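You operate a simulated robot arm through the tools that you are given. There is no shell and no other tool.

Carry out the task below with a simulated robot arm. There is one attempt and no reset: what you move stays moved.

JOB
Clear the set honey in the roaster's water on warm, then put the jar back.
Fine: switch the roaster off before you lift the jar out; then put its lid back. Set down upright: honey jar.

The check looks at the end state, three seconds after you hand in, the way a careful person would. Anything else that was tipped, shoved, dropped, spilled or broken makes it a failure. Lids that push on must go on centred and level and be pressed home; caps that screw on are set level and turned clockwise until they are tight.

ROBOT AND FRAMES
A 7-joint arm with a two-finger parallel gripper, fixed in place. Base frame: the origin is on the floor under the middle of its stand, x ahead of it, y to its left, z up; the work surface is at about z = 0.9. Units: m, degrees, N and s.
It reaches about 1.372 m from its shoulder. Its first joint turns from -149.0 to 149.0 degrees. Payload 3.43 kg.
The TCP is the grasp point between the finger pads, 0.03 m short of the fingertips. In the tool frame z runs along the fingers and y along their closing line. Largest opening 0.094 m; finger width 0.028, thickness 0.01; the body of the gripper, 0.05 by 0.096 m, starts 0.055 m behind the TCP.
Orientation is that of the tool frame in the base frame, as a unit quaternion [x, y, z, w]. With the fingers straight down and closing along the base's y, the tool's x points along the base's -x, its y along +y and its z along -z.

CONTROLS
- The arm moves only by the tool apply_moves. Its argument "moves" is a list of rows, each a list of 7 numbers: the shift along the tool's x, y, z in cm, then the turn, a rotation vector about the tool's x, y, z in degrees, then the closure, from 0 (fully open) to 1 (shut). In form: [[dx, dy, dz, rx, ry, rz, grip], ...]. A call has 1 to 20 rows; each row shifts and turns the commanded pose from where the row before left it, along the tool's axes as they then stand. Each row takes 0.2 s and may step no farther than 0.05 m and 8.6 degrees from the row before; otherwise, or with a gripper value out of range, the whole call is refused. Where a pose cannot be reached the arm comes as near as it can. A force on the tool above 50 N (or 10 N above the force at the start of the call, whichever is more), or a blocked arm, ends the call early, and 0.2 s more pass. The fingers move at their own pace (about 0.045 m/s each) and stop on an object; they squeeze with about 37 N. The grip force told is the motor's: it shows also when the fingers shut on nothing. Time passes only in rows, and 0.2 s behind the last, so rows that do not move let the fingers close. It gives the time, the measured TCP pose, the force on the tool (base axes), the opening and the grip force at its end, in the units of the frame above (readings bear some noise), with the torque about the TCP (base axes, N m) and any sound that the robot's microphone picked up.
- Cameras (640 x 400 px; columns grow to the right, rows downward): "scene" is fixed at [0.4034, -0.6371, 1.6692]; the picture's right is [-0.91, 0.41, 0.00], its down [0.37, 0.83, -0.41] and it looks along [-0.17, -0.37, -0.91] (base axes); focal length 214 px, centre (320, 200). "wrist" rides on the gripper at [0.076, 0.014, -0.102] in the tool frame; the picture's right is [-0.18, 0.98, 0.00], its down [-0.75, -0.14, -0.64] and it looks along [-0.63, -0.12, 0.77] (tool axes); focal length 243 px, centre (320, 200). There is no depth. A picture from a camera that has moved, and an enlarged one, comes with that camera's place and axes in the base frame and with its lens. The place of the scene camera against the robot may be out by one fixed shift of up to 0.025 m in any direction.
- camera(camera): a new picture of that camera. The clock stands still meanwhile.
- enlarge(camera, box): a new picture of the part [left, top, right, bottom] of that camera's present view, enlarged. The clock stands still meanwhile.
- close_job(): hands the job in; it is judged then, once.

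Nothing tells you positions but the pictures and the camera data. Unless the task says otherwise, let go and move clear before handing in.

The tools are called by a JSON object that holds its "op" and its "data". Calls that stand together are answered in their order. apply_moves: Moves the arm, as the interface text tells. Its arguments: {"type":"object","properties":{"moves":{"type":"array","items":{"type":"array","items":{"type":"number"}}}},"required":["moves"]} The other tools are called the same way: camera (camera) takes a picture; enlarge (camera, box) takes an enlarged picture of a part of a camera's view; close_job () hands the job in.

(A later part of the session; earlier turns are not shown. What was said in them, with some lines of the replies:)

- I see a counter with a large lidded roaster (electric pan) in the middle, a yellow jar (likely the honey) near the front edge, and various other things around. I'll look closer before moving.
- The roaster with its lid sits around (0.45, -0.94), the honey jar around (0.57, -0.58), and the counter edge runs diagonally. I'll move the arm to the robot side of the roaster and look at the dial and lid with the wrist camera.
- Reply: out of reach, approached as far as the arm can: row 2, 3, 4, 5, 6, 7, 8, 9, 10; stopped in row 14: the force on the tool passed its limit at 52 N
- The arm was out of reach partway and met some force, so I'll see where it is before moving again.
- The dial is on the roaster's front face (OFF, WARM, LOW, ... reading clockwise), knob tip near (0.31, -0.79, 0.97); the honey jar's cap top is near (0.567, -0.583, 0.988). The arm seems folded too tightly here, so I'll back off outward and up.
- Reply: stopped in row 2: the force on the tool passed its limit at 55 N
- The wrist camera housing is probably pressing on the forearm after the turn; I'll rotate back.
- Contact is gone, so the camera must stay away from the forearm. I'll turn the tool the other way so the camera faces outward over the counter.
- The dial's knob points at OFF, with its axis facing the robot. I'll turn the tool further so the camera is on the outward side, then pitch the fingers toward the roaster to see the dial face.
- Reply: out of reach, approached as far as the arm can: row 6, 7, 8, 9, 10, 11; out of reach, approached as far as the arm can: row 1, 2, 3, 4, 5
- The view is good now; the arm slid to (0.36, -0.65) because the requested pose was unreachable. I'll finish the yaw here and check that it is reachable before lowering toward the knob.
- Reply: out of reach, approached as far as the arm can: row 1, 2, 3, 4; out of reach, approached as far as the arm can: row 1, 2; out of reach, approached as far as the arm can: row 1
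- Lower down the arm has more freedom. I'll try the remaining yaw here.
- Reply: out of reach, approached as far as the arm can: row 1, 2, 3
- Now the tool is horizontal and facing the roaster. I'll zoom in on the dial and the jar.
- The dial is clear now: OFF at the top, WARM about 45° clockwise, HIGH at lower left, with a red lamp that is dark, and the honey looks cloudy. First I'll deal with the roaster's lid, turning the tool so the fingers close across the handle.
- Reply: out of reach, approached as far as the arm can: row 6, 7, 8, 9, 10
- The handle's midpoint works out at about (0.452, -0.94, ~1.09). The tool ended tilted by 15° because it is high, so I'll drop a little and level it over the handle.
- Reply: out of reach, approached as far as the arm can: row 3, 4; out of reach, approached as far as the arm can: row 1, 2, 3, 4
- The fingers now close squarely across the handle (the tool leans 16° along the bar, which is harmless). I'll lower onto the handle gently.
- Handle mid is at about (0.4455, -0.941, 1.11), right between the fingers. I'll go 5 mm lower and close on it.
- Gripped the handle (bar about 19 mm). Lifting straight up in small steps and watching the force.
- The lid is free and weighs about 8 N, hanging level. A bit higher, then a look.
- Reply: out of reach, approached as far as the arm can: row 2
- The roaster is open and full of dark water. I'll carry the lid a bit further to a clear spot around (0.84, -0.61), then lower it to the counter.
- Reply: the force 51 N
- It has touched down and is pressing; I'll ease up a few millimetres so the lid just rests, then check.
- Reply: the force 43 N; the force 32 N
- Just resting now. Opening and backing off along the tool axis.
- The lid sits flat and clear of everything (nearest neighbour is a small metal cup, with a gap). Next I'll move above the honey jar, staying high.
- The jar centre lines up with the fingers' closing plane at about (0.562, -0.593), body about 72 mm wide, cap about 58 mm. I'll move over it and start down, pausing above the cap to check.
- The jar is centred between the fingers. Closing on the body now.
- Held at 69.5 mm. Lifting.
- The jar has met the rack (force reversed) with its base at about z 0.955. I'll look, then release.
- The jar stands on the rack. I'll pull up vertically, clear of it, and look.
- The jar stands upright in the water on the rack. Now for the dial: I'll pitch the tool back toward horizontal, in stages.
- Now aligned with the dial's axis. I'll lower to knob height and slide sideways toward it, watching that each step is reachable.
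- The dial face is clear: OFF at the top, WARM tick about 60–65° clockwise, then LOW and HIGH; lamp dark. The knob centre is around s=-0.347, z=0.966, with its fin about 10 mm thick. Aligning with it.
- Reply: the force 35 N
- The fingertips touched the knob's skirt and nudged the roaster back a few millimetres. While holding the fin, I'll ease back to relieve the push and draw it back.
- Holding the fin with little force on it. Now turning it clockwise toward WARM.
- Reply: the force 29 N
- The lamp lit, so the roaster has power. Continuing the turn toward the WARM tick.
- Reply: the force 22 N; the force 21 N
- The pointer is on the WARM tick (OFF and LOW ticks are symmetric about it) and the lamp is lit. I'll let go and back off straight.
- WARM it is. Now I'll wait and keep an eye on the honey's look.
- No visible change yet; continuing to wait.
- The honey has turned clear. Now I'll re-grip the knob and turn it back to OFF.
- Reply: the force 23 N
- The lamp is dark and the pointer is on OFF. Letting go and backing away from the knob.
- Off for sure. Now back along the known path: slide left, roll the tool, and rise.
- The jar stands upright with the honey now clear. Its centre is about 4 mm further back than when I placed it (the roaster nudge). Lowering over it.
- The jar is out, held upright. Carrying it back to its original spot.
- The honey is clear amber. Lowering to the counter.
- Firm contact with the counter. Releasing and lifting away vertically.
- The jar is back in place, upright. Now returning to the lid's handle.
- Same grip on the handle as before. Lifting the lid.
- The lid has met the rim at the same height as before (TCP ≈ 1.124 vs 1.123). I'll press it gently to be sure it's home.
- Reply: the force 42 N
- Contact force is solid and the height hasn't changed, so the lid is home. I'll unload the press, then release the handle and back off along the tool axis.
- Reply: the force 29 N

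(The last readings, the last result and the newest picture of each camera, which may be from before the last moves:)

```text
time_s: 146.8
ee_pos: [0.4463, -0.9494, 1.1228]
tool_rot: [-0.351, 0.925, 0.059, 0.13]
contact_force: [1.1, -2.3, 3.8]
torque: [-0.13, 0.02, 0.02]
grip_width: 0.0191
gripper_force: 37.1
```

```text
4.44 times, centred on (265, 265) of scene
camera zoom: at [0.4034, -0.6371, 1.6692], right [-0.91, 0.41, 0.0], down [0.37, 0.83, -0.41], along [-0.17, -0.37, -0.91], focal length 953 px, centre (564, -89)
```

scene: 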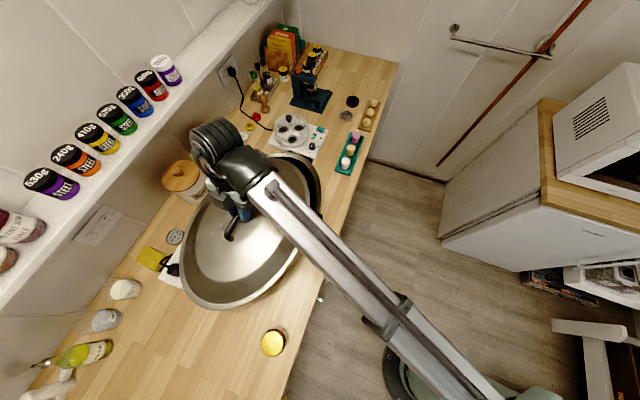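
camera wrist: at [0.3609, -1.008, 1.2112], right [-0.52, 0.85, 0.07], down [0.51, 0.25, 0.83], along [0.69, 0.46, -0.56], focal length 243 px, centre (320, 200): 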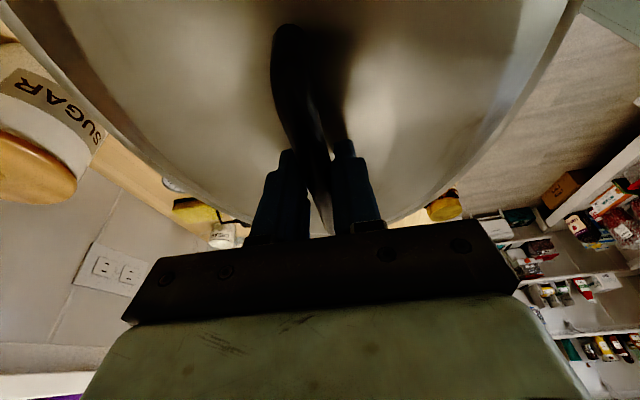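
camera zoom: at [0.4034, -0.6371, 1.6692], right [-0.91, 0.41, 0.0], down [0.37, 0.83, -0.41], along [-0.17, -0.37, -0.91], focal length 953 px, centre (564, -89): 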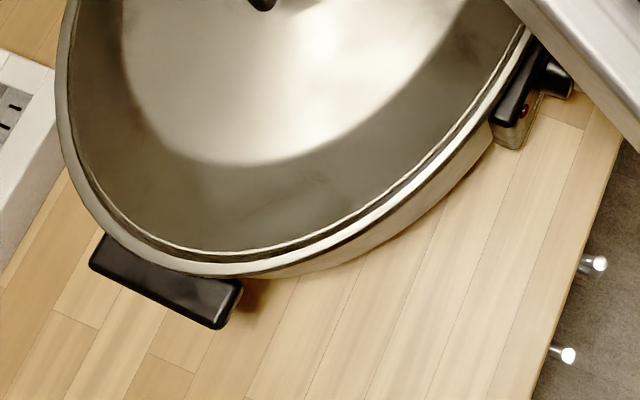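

This now looks like the original seated lid, at the same height. Releasing.

{"op": "apply_moves", "data": {"moves": [[0, 0, 0, 0, 0, 0, 0.5], [0, 0, 0, 0, 0, 0, 0.2], [0, 0, 0, 0, 0, 0, 0], [0, 0, 0, 0, 0, 0, 0], [0, 0, 0, 0, 0, 0, 0], [0, 0, 0, 0, 0, 0, 0], [-0.55, 0.03, -1.92, 0, 0, 0, 0], [-0.83, 0.05, -2.88, 0, 0, 0, 0]]}}

{"op": "enlarge", "data": {"camera": "scene", "box": [195, 220, 335, 310]}}

{"op": "camera", "data": {"camera": "wrist"}}

```text
time_s: 148.6
ee_pos: [0.4472, -0.9501, 1.176]
tool_rot: [-0.351, 0.926, 0.055, 0.127]
contact_force: [0.3, -0.6, -1.0]
torque: [-0.01, 0.01, 0.01]
grip_width: 0.094
gripper_force: 0.0
```

```text
4.44 times, centred on (265, 265) of scene
camera zoom: at [0.4034, -0.6371, 1.6692], right [-0.91, 0.41, 0.0], down [0.37, 0.83, -0.41], along [-0.17, -0.37, -0.91], focal length 953 px, centre (564, -89)
```

zoom: 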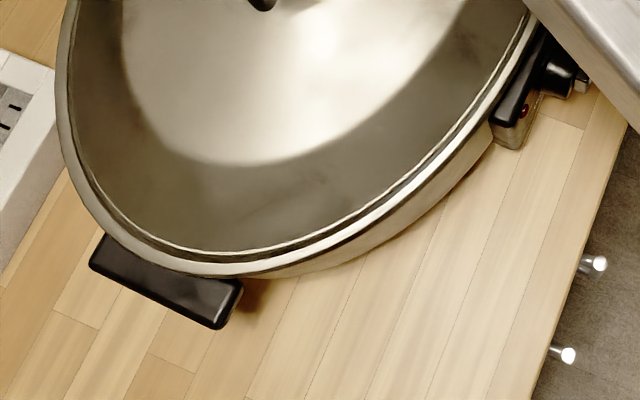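

```text
taken
camera wrist: at [0.3615, -1.008, 1.2535], right [-0.52, 0.85, 0.06], down [0.51, 0.25, 0.82], along [0.69, 0.46, -0.56], focal length 243 px, centre (320, 200)
```

wrist: 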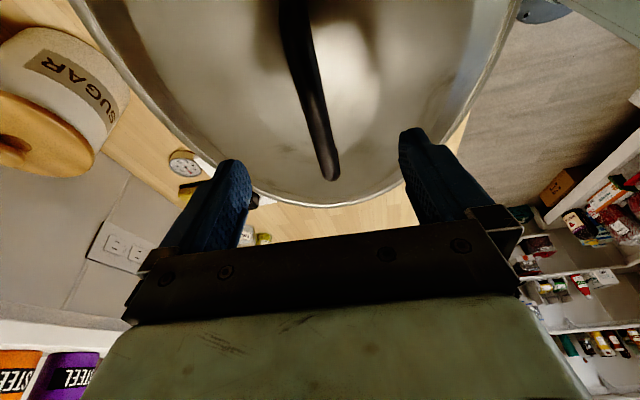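

The lid sits evenly on the rim. Moving the arm clear toward the robot side.

{"op": "apply_moves", "data": {"moves": [[0, 4, 0, 0, 0, 0, 0], [0, 4, 0, 0, 0, 0, 0], [0, 4, 0, 0, 0, 0, 0], [0, 4, 0, 0, 0, 0, 0]]}}

```text
time_s: 149.6
ee_pos: [0.3591, -0.8394, 1.1366]
tool_rot: [-0.35, 0.927, 0.044, 0.13]
contact_force: [0.1, -1.3, -0.5]
torque: [0.02, 0.02, 0.02]
grip_width: 0.0941
gripper_force: 0.1
out of reach, approached as far as the arm can: row 1, 2, 3, 4
```

{"op": "apply_moves", "data": {"moves": [[0, 0, 0, 8, 0, 0, 0], [0, 0, 0, 8, 0, 0, 0], [0, 0, 0, 8, 0, 0, 0], [0, 0, 0, 8, 0, 0, 0], [0, 0, 0, 8, 0, 0, 0], [0, 0, 0, 0, 5, -6.5, 0], [0, 0, 0, 0, 5, -6.5, 0]]}}

{"op": "camera", "data": {"camera": "scene"}}

```text
time_s: 151.2
ee_pos: [0.356, -0.8418, 1.1365]
tool_rot: [-0.36, 0.869, -0.314, 0.13]
contact_force: [-0.5, -0.1, -0.2]
torque: [0.0, -0.01, -0.02]
grip_width: 0.0939
gripper_force: 0.1
```

```text
taken
```

scene: 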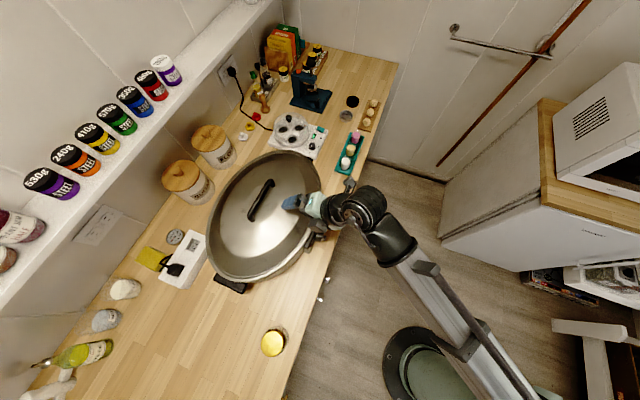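

{"op": "apply_moves", "data": {"moves": [[-2.5, 1.73, -1.9, 0, 0, 0, 0], [-2.5, 1.73, -1.9, 0, 0, 0, 0], [-2.5, 1.73, -1.82, 0, 0, 0, 0], [-2.5, 1.73, -1.82, 0, 0, 0, 0], [-2.5, 1.73, -1.82, 0, 0, 0, 0]]}}

{"op": "camera", "data": {"camera": "scene"}}

{"op": "enlarge", "data": {"camera": "scene", "box": [200, 130, 360, 300]}}

{"op": "enlarge", "data": {"camera": "scene", "box": [280, 200, 340, 280]}}

```text
time_s: 152.4
ee_pos: [0.3563, -0.6627, 1.1532]
tool_rot: [-0.362, 0.868, -0.313, 0.133]
contact_force: [0.3, 0.1, -1.0]
torque: [0.0, 0.01, 0.02]
grip_width: 0.094
gripper_force: 0.1
```

```text
taken
```

scene: 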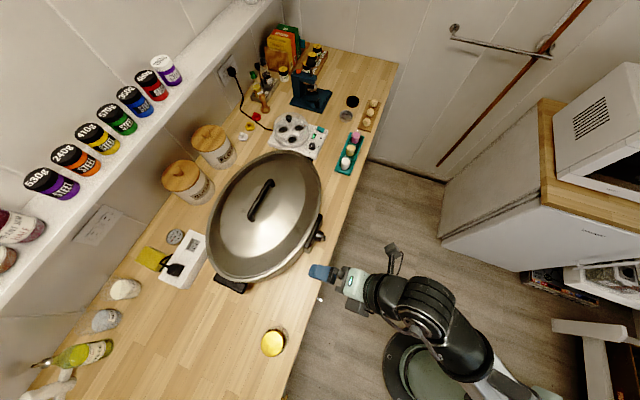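

```text
2.35 times, centred on (280, 215) of scene
camera zoom: at [0.4034, -0.6371, 1.6692], right [-0.91, 0.41, 0.0], down [0.37, 0.83, -0.41], along [-0.17, -0.37, -0.91], focal length 505 px, centre (414, 165)
```

zoom: 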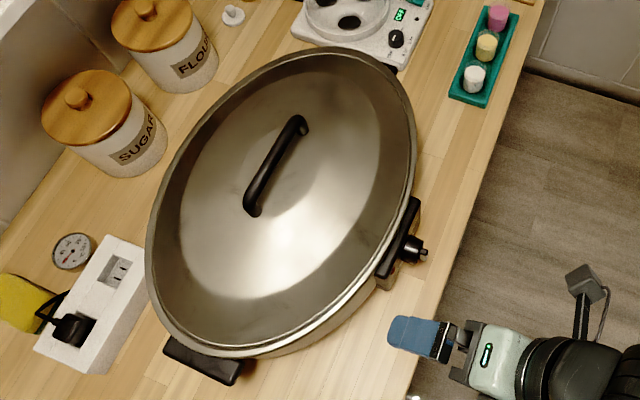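

```text
5.00 times, centred on (310, 240) of scene
camera zoom: at [0.4034, -0.6371, 1.6692], right [-0.91, 0.41, 0.0], down [0.37, 0.83, -0.41], along [-0.17, -0.37, -0.91], focal length 1072 px, centre (370, 0)
```

zoom: 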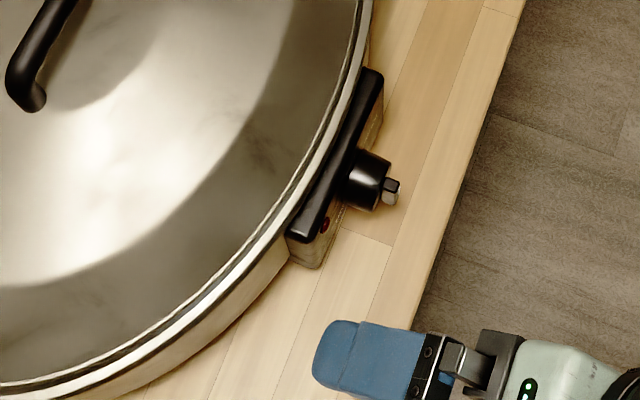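

{"op": "enlarge", "data": {"camera": "scene", "box": [200, 150, 260, 210]}}

{"op": "enlarge", "data": {"camera": "scene", "box": [270, 140, 340, 200]}}

{"op": "enlarge", "data": {"camera": "scene", "box": [200, 230, 270, 300]}}

{"op": "camera", "data": {"camera": "wrist"}}

```text
6.67 times, centred on (230, 180) of scene
camera zoom: at [0.4034, -0.6371, 1.6692], right [-0.91, 0.41, 0.0], down [0.37, 0.83, -0.41], along [-0.17, -0.37, -0.91], focal length 1430 px, centre (920, 333)
```

zoom: 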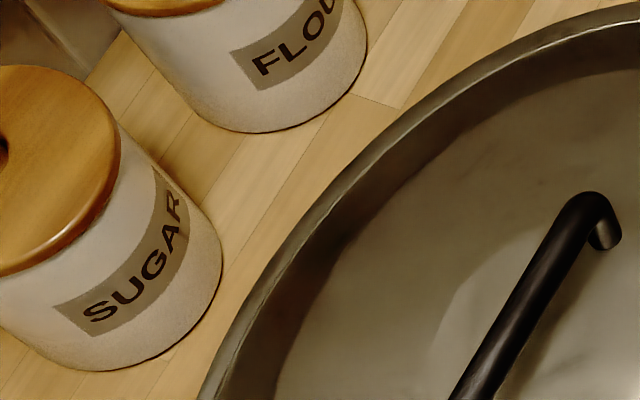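

```text
6.67 times, centred on (305, 170) of scene
camera zoom: at [0.4034, -0.6371, 1.6692], right [-0.91, 0.41, 0.0], down [0.37, 0.83, -0.41], along [-0.17, -0.37, -0.91], focal length 1430 px, centre (420, 400)
```

zoom: 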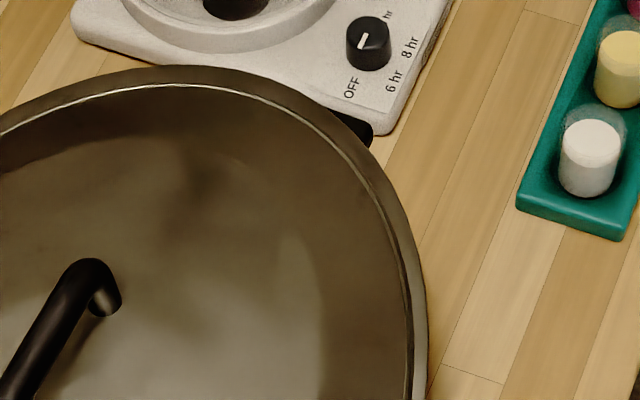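

```text
5.71 times, centred on (235, 265) of scene
camera zoom: at [0.4034, -0.6371, 1.6692], right [-0.91, 0.41, 0.0], down [0.37, 0.83, -0.41], along [-0.17, -0.37, -0.91], focal length 1226 px, centre (806, -171)
```

zoom: 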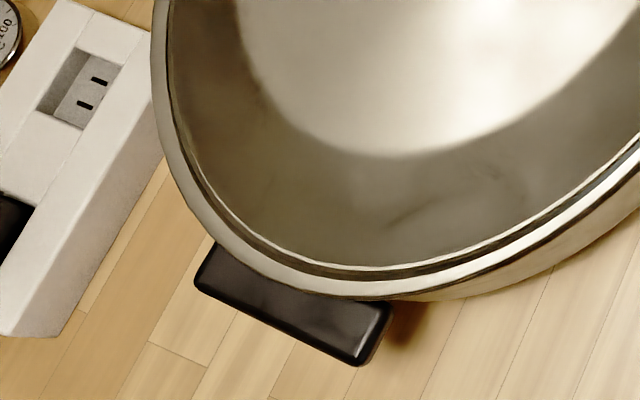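

```text
taken
camera wrist: at [0.2461, -0.6629, 1.2214], right [-0.41, 0.66, -0.63], down [0.31, 0.75, 0.59], along [0.86, 0.04, -0.51], focal length 243 px, centre (320, 200)
```

wrist: 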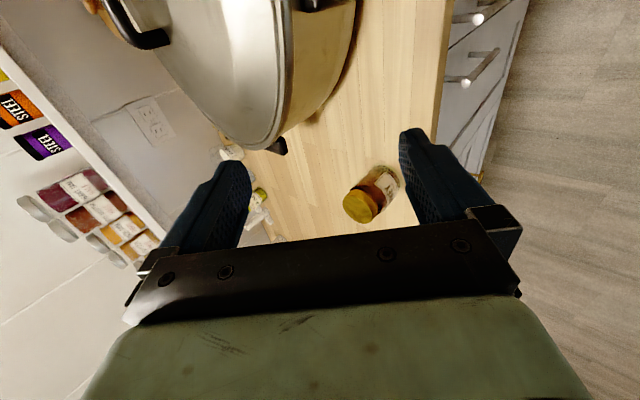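

{"op": "enlarge", "data": {"camera": "wrist", "box": [120, 0, 420, 240]}}

{"op": "enlarge", "data": {"camera": "wrist", "box": [220, 0, 320, 160]}}

```text
1.67 times, centred on (270, 120) of wrist
camera zoom: at [0.2461, -0.6629, 1.2214], right [-0.41, 0.66, -0.63], down [0.31, 0.75, 0.59], along [0.86, 0.04, -0.51], focal length 404 px, centre (403, 333)
```

zoom: 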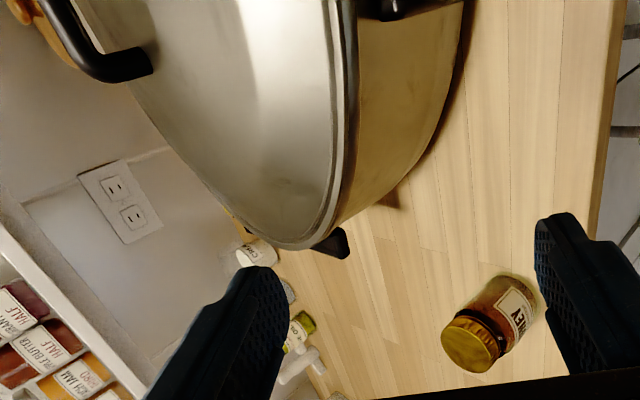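

```text
2.50 times, centred on (270, 80) of wrist
camera zoom: at [0.2461, -0.6629, 1.2214], right [-0.41, 0.66, -0.63], down [0.31, 0.75, 0.59], along [0.86, 0.04, -0.51], focal length 606 px, centre (445, 500)
```

zoom: 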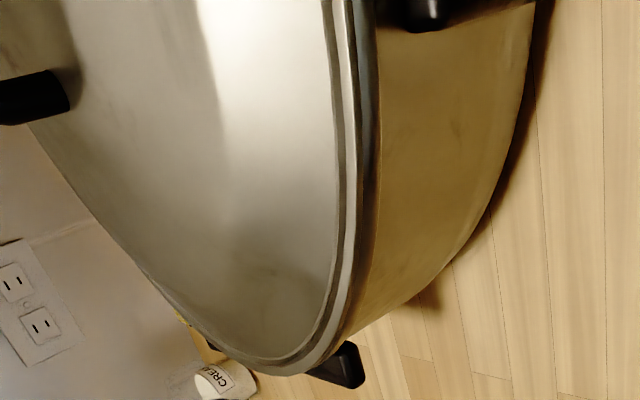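

Everything looks right. For a last check I'll take the horizontal viewing pose to look at the dial, the lid's seam and the jar.

{"op": "apply_moves", "data": {"moves": [[0, 1.75, 2.1, 0, 0, 0, 0], [0, 1.75, 2.1, 0, 0, 0, 0], [0, 0, 0, 7.2, 0, 0, 0], [0, 0, 0, 7.2, 0, 0, 0], [0, 0, 0, 7.2, 0, 0, 0], [0, 0, 0, 7.2, 0, 0, 0], [0, 0, 0, 7.2, 0, 0, 0], [0, 0, 0, 7.2, 0, 0, 0], [0, 0, 0, 7.2, 0, 0, 0]]}}

{"op": "apply_moves", "data": {"moves": [[0, 3.5, 0, 0, 0, 0, 0], [0, 3.5, -2, 0, 0, 0, 0], [0, 0, 0, 0, 0, -7.5, 0], [0, 0, 0, 0, 0, -7.5, 0], [0, 0, 0, 0, 0, -7.5, 0], [0, 0, 0, 0, 0, -7.5, 0], [0, 0, 0, 0, 0, -7.5, 0], [0, 0, 0, 0, 0, -7.5, 0], [0, 0, 0, 0, 0, -7.5, 0], [0, 0, 0, 0, 0, -7.5, 0], [0, 0, 0, 0, 0, -7.5, 0], [0, 0, 0, 0, 0, -7.5, 0], [0, 0, 0, 0, 0, -7.5, 0], [0, 0, 0, 0, 0, -7.5, 0]]}}

{"op": "camera", "data": {"camera": "wrist"}}

{"op": "enlarge", "data": {"camera": "wrist", "box": [230, 0, 630, 200]}}

```text
time_s: 154.4
ee_pos: [0.3551, -0.6649, 1.0985]
tool_rot: [0.271, -0.653, 0.653, -0.271]
contact_force: [0.1, 0.2, 0.5]
torque: [-0.03, 0.04, -0.01]
grip_width: 0.0939
gripper_force: 0.0
```

```text
time_s: 157.4
ee_pos: [0.3419, -0.6502, 1.029]
tool_rot: [0.654, -0.268, 0.654, 0.27]
contact_force: [1.3, 0.5, 0.9]
torque: [0.02, -0.02, -0.02]
grip_width: 0.0938
gripper_force: 0.1
```

```text
taken
camera wrist: at [0.258, -0.5869, 1.1048], right [-0.69, -0.7, -0.18], down [-0.36, 0.55, -0.75], along [0.63, -0.46, -0.63], focal length 243 px, centre (320, 200)
```

wrist: 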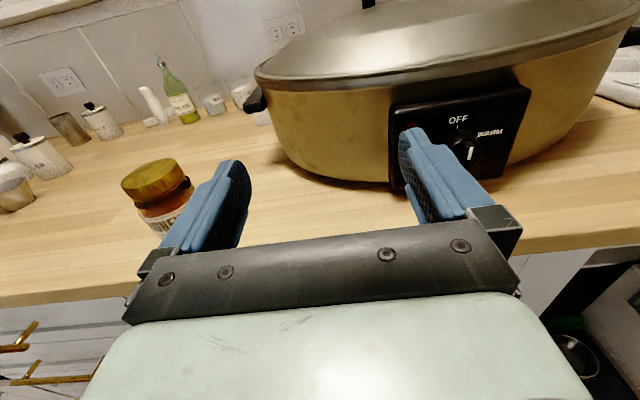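

```text
1.60 times, centred on (430, 100) of wrist
camera zoom: at [0.258, -0.5869, 1.1048], right [-0.69, -0.7, -0.18], down [-0.36, 0.55, -0.75], along [0.63, -0.46, -0.63], focal length 388 px, centre (144, 360)
```

zoom: 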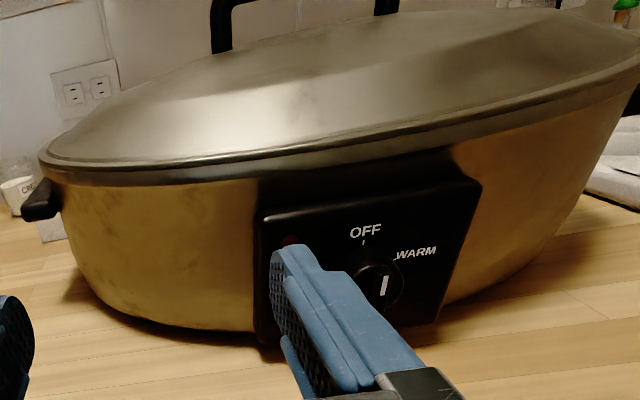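

{"op": "enlarge", "data": {"camera": "wrist", "box": [100, 140, 220, 250]}}

{"op": "enlarge", "data": {"camera": "wrist", "box": [380, 80, 540, 200]}}

{"op": "camera", "data": {"camera": "scene"}}

```text
3.64 times, centred on (160, 195) of wrist
camera zoom: at [0.258, -0.5869, 1.1048], right [-0.69, -0.7, -0.18], down [-0.36, 0.55, -0.75], along [0.63, -0.46, -0.63], focal length 882 px, centre (902, 218)
```

zoom: 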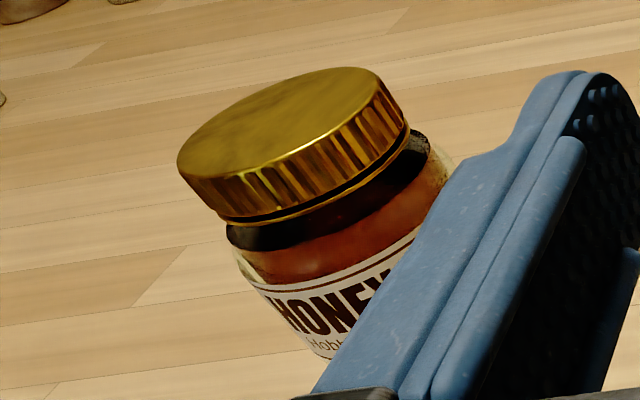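

```text
3.33 times, centred on (460, 140) of wrist
camera zoom: at [0.258, -0.5869, 1.1048], right [-0.69, -0.7, -0.18], down [-0.36, 0.55, -0.75], along [0.63, -0.46, -0.63], focal length 809 px, centre (-147, 400)
```

zoom: 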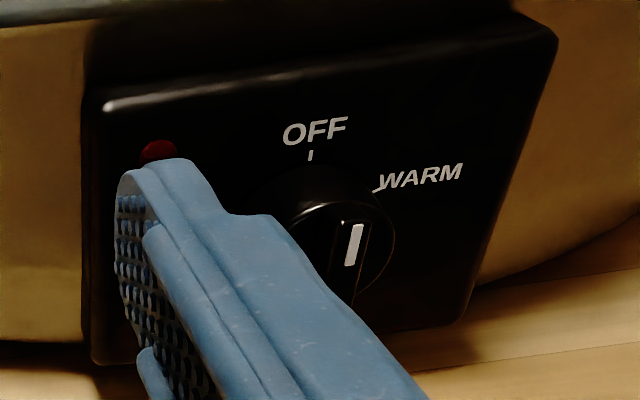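

```text
taken
```

scene: 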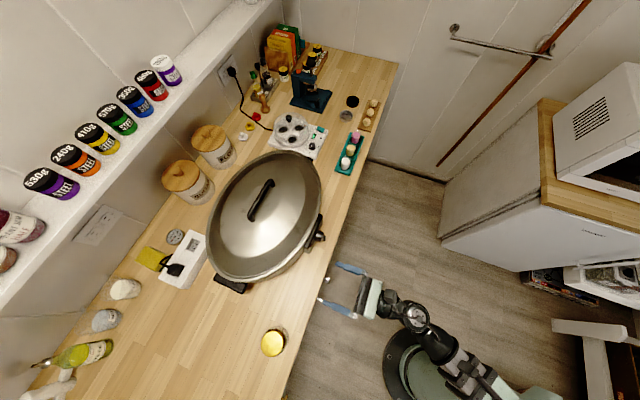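

The honey is clear and the jar stands upright back in its place. The dial is on OFF with the lamp dark, the roaster's lid is on level and centred, and the gripper is empty and clear. The roaster itself sits about 4 mm back from where it started, because I nudged it while gripping the dial. I'm handing in now.

{"op": "close_job", "data": {}}

```text
The job is handed in.
```

I cleared the honey in the roaster's water on WARM and put the jar back upright, within about 4 mm of its original spot. The job is handed in.

- **Heating:** I took the roaster's lid off, stood the jar on the rack in the water and turned the dial to WARM. The honey turned from cloudy to clear amber within about 30 seconds.
- **Switching off:** I turned the dial back to OFF before lifting the jar out. The lamp was dark at the end.
- **Roaster lid:** I put it back on and pressed it down. It sat level and centred, at the same height as before.
- **Roaster moved slightly:** my fingers touched the dial while I was gripping it and pushed the roaster back about 4 mm. I did not move it back.

Nothing else on the counter looked moved or spilled in the last pictures.
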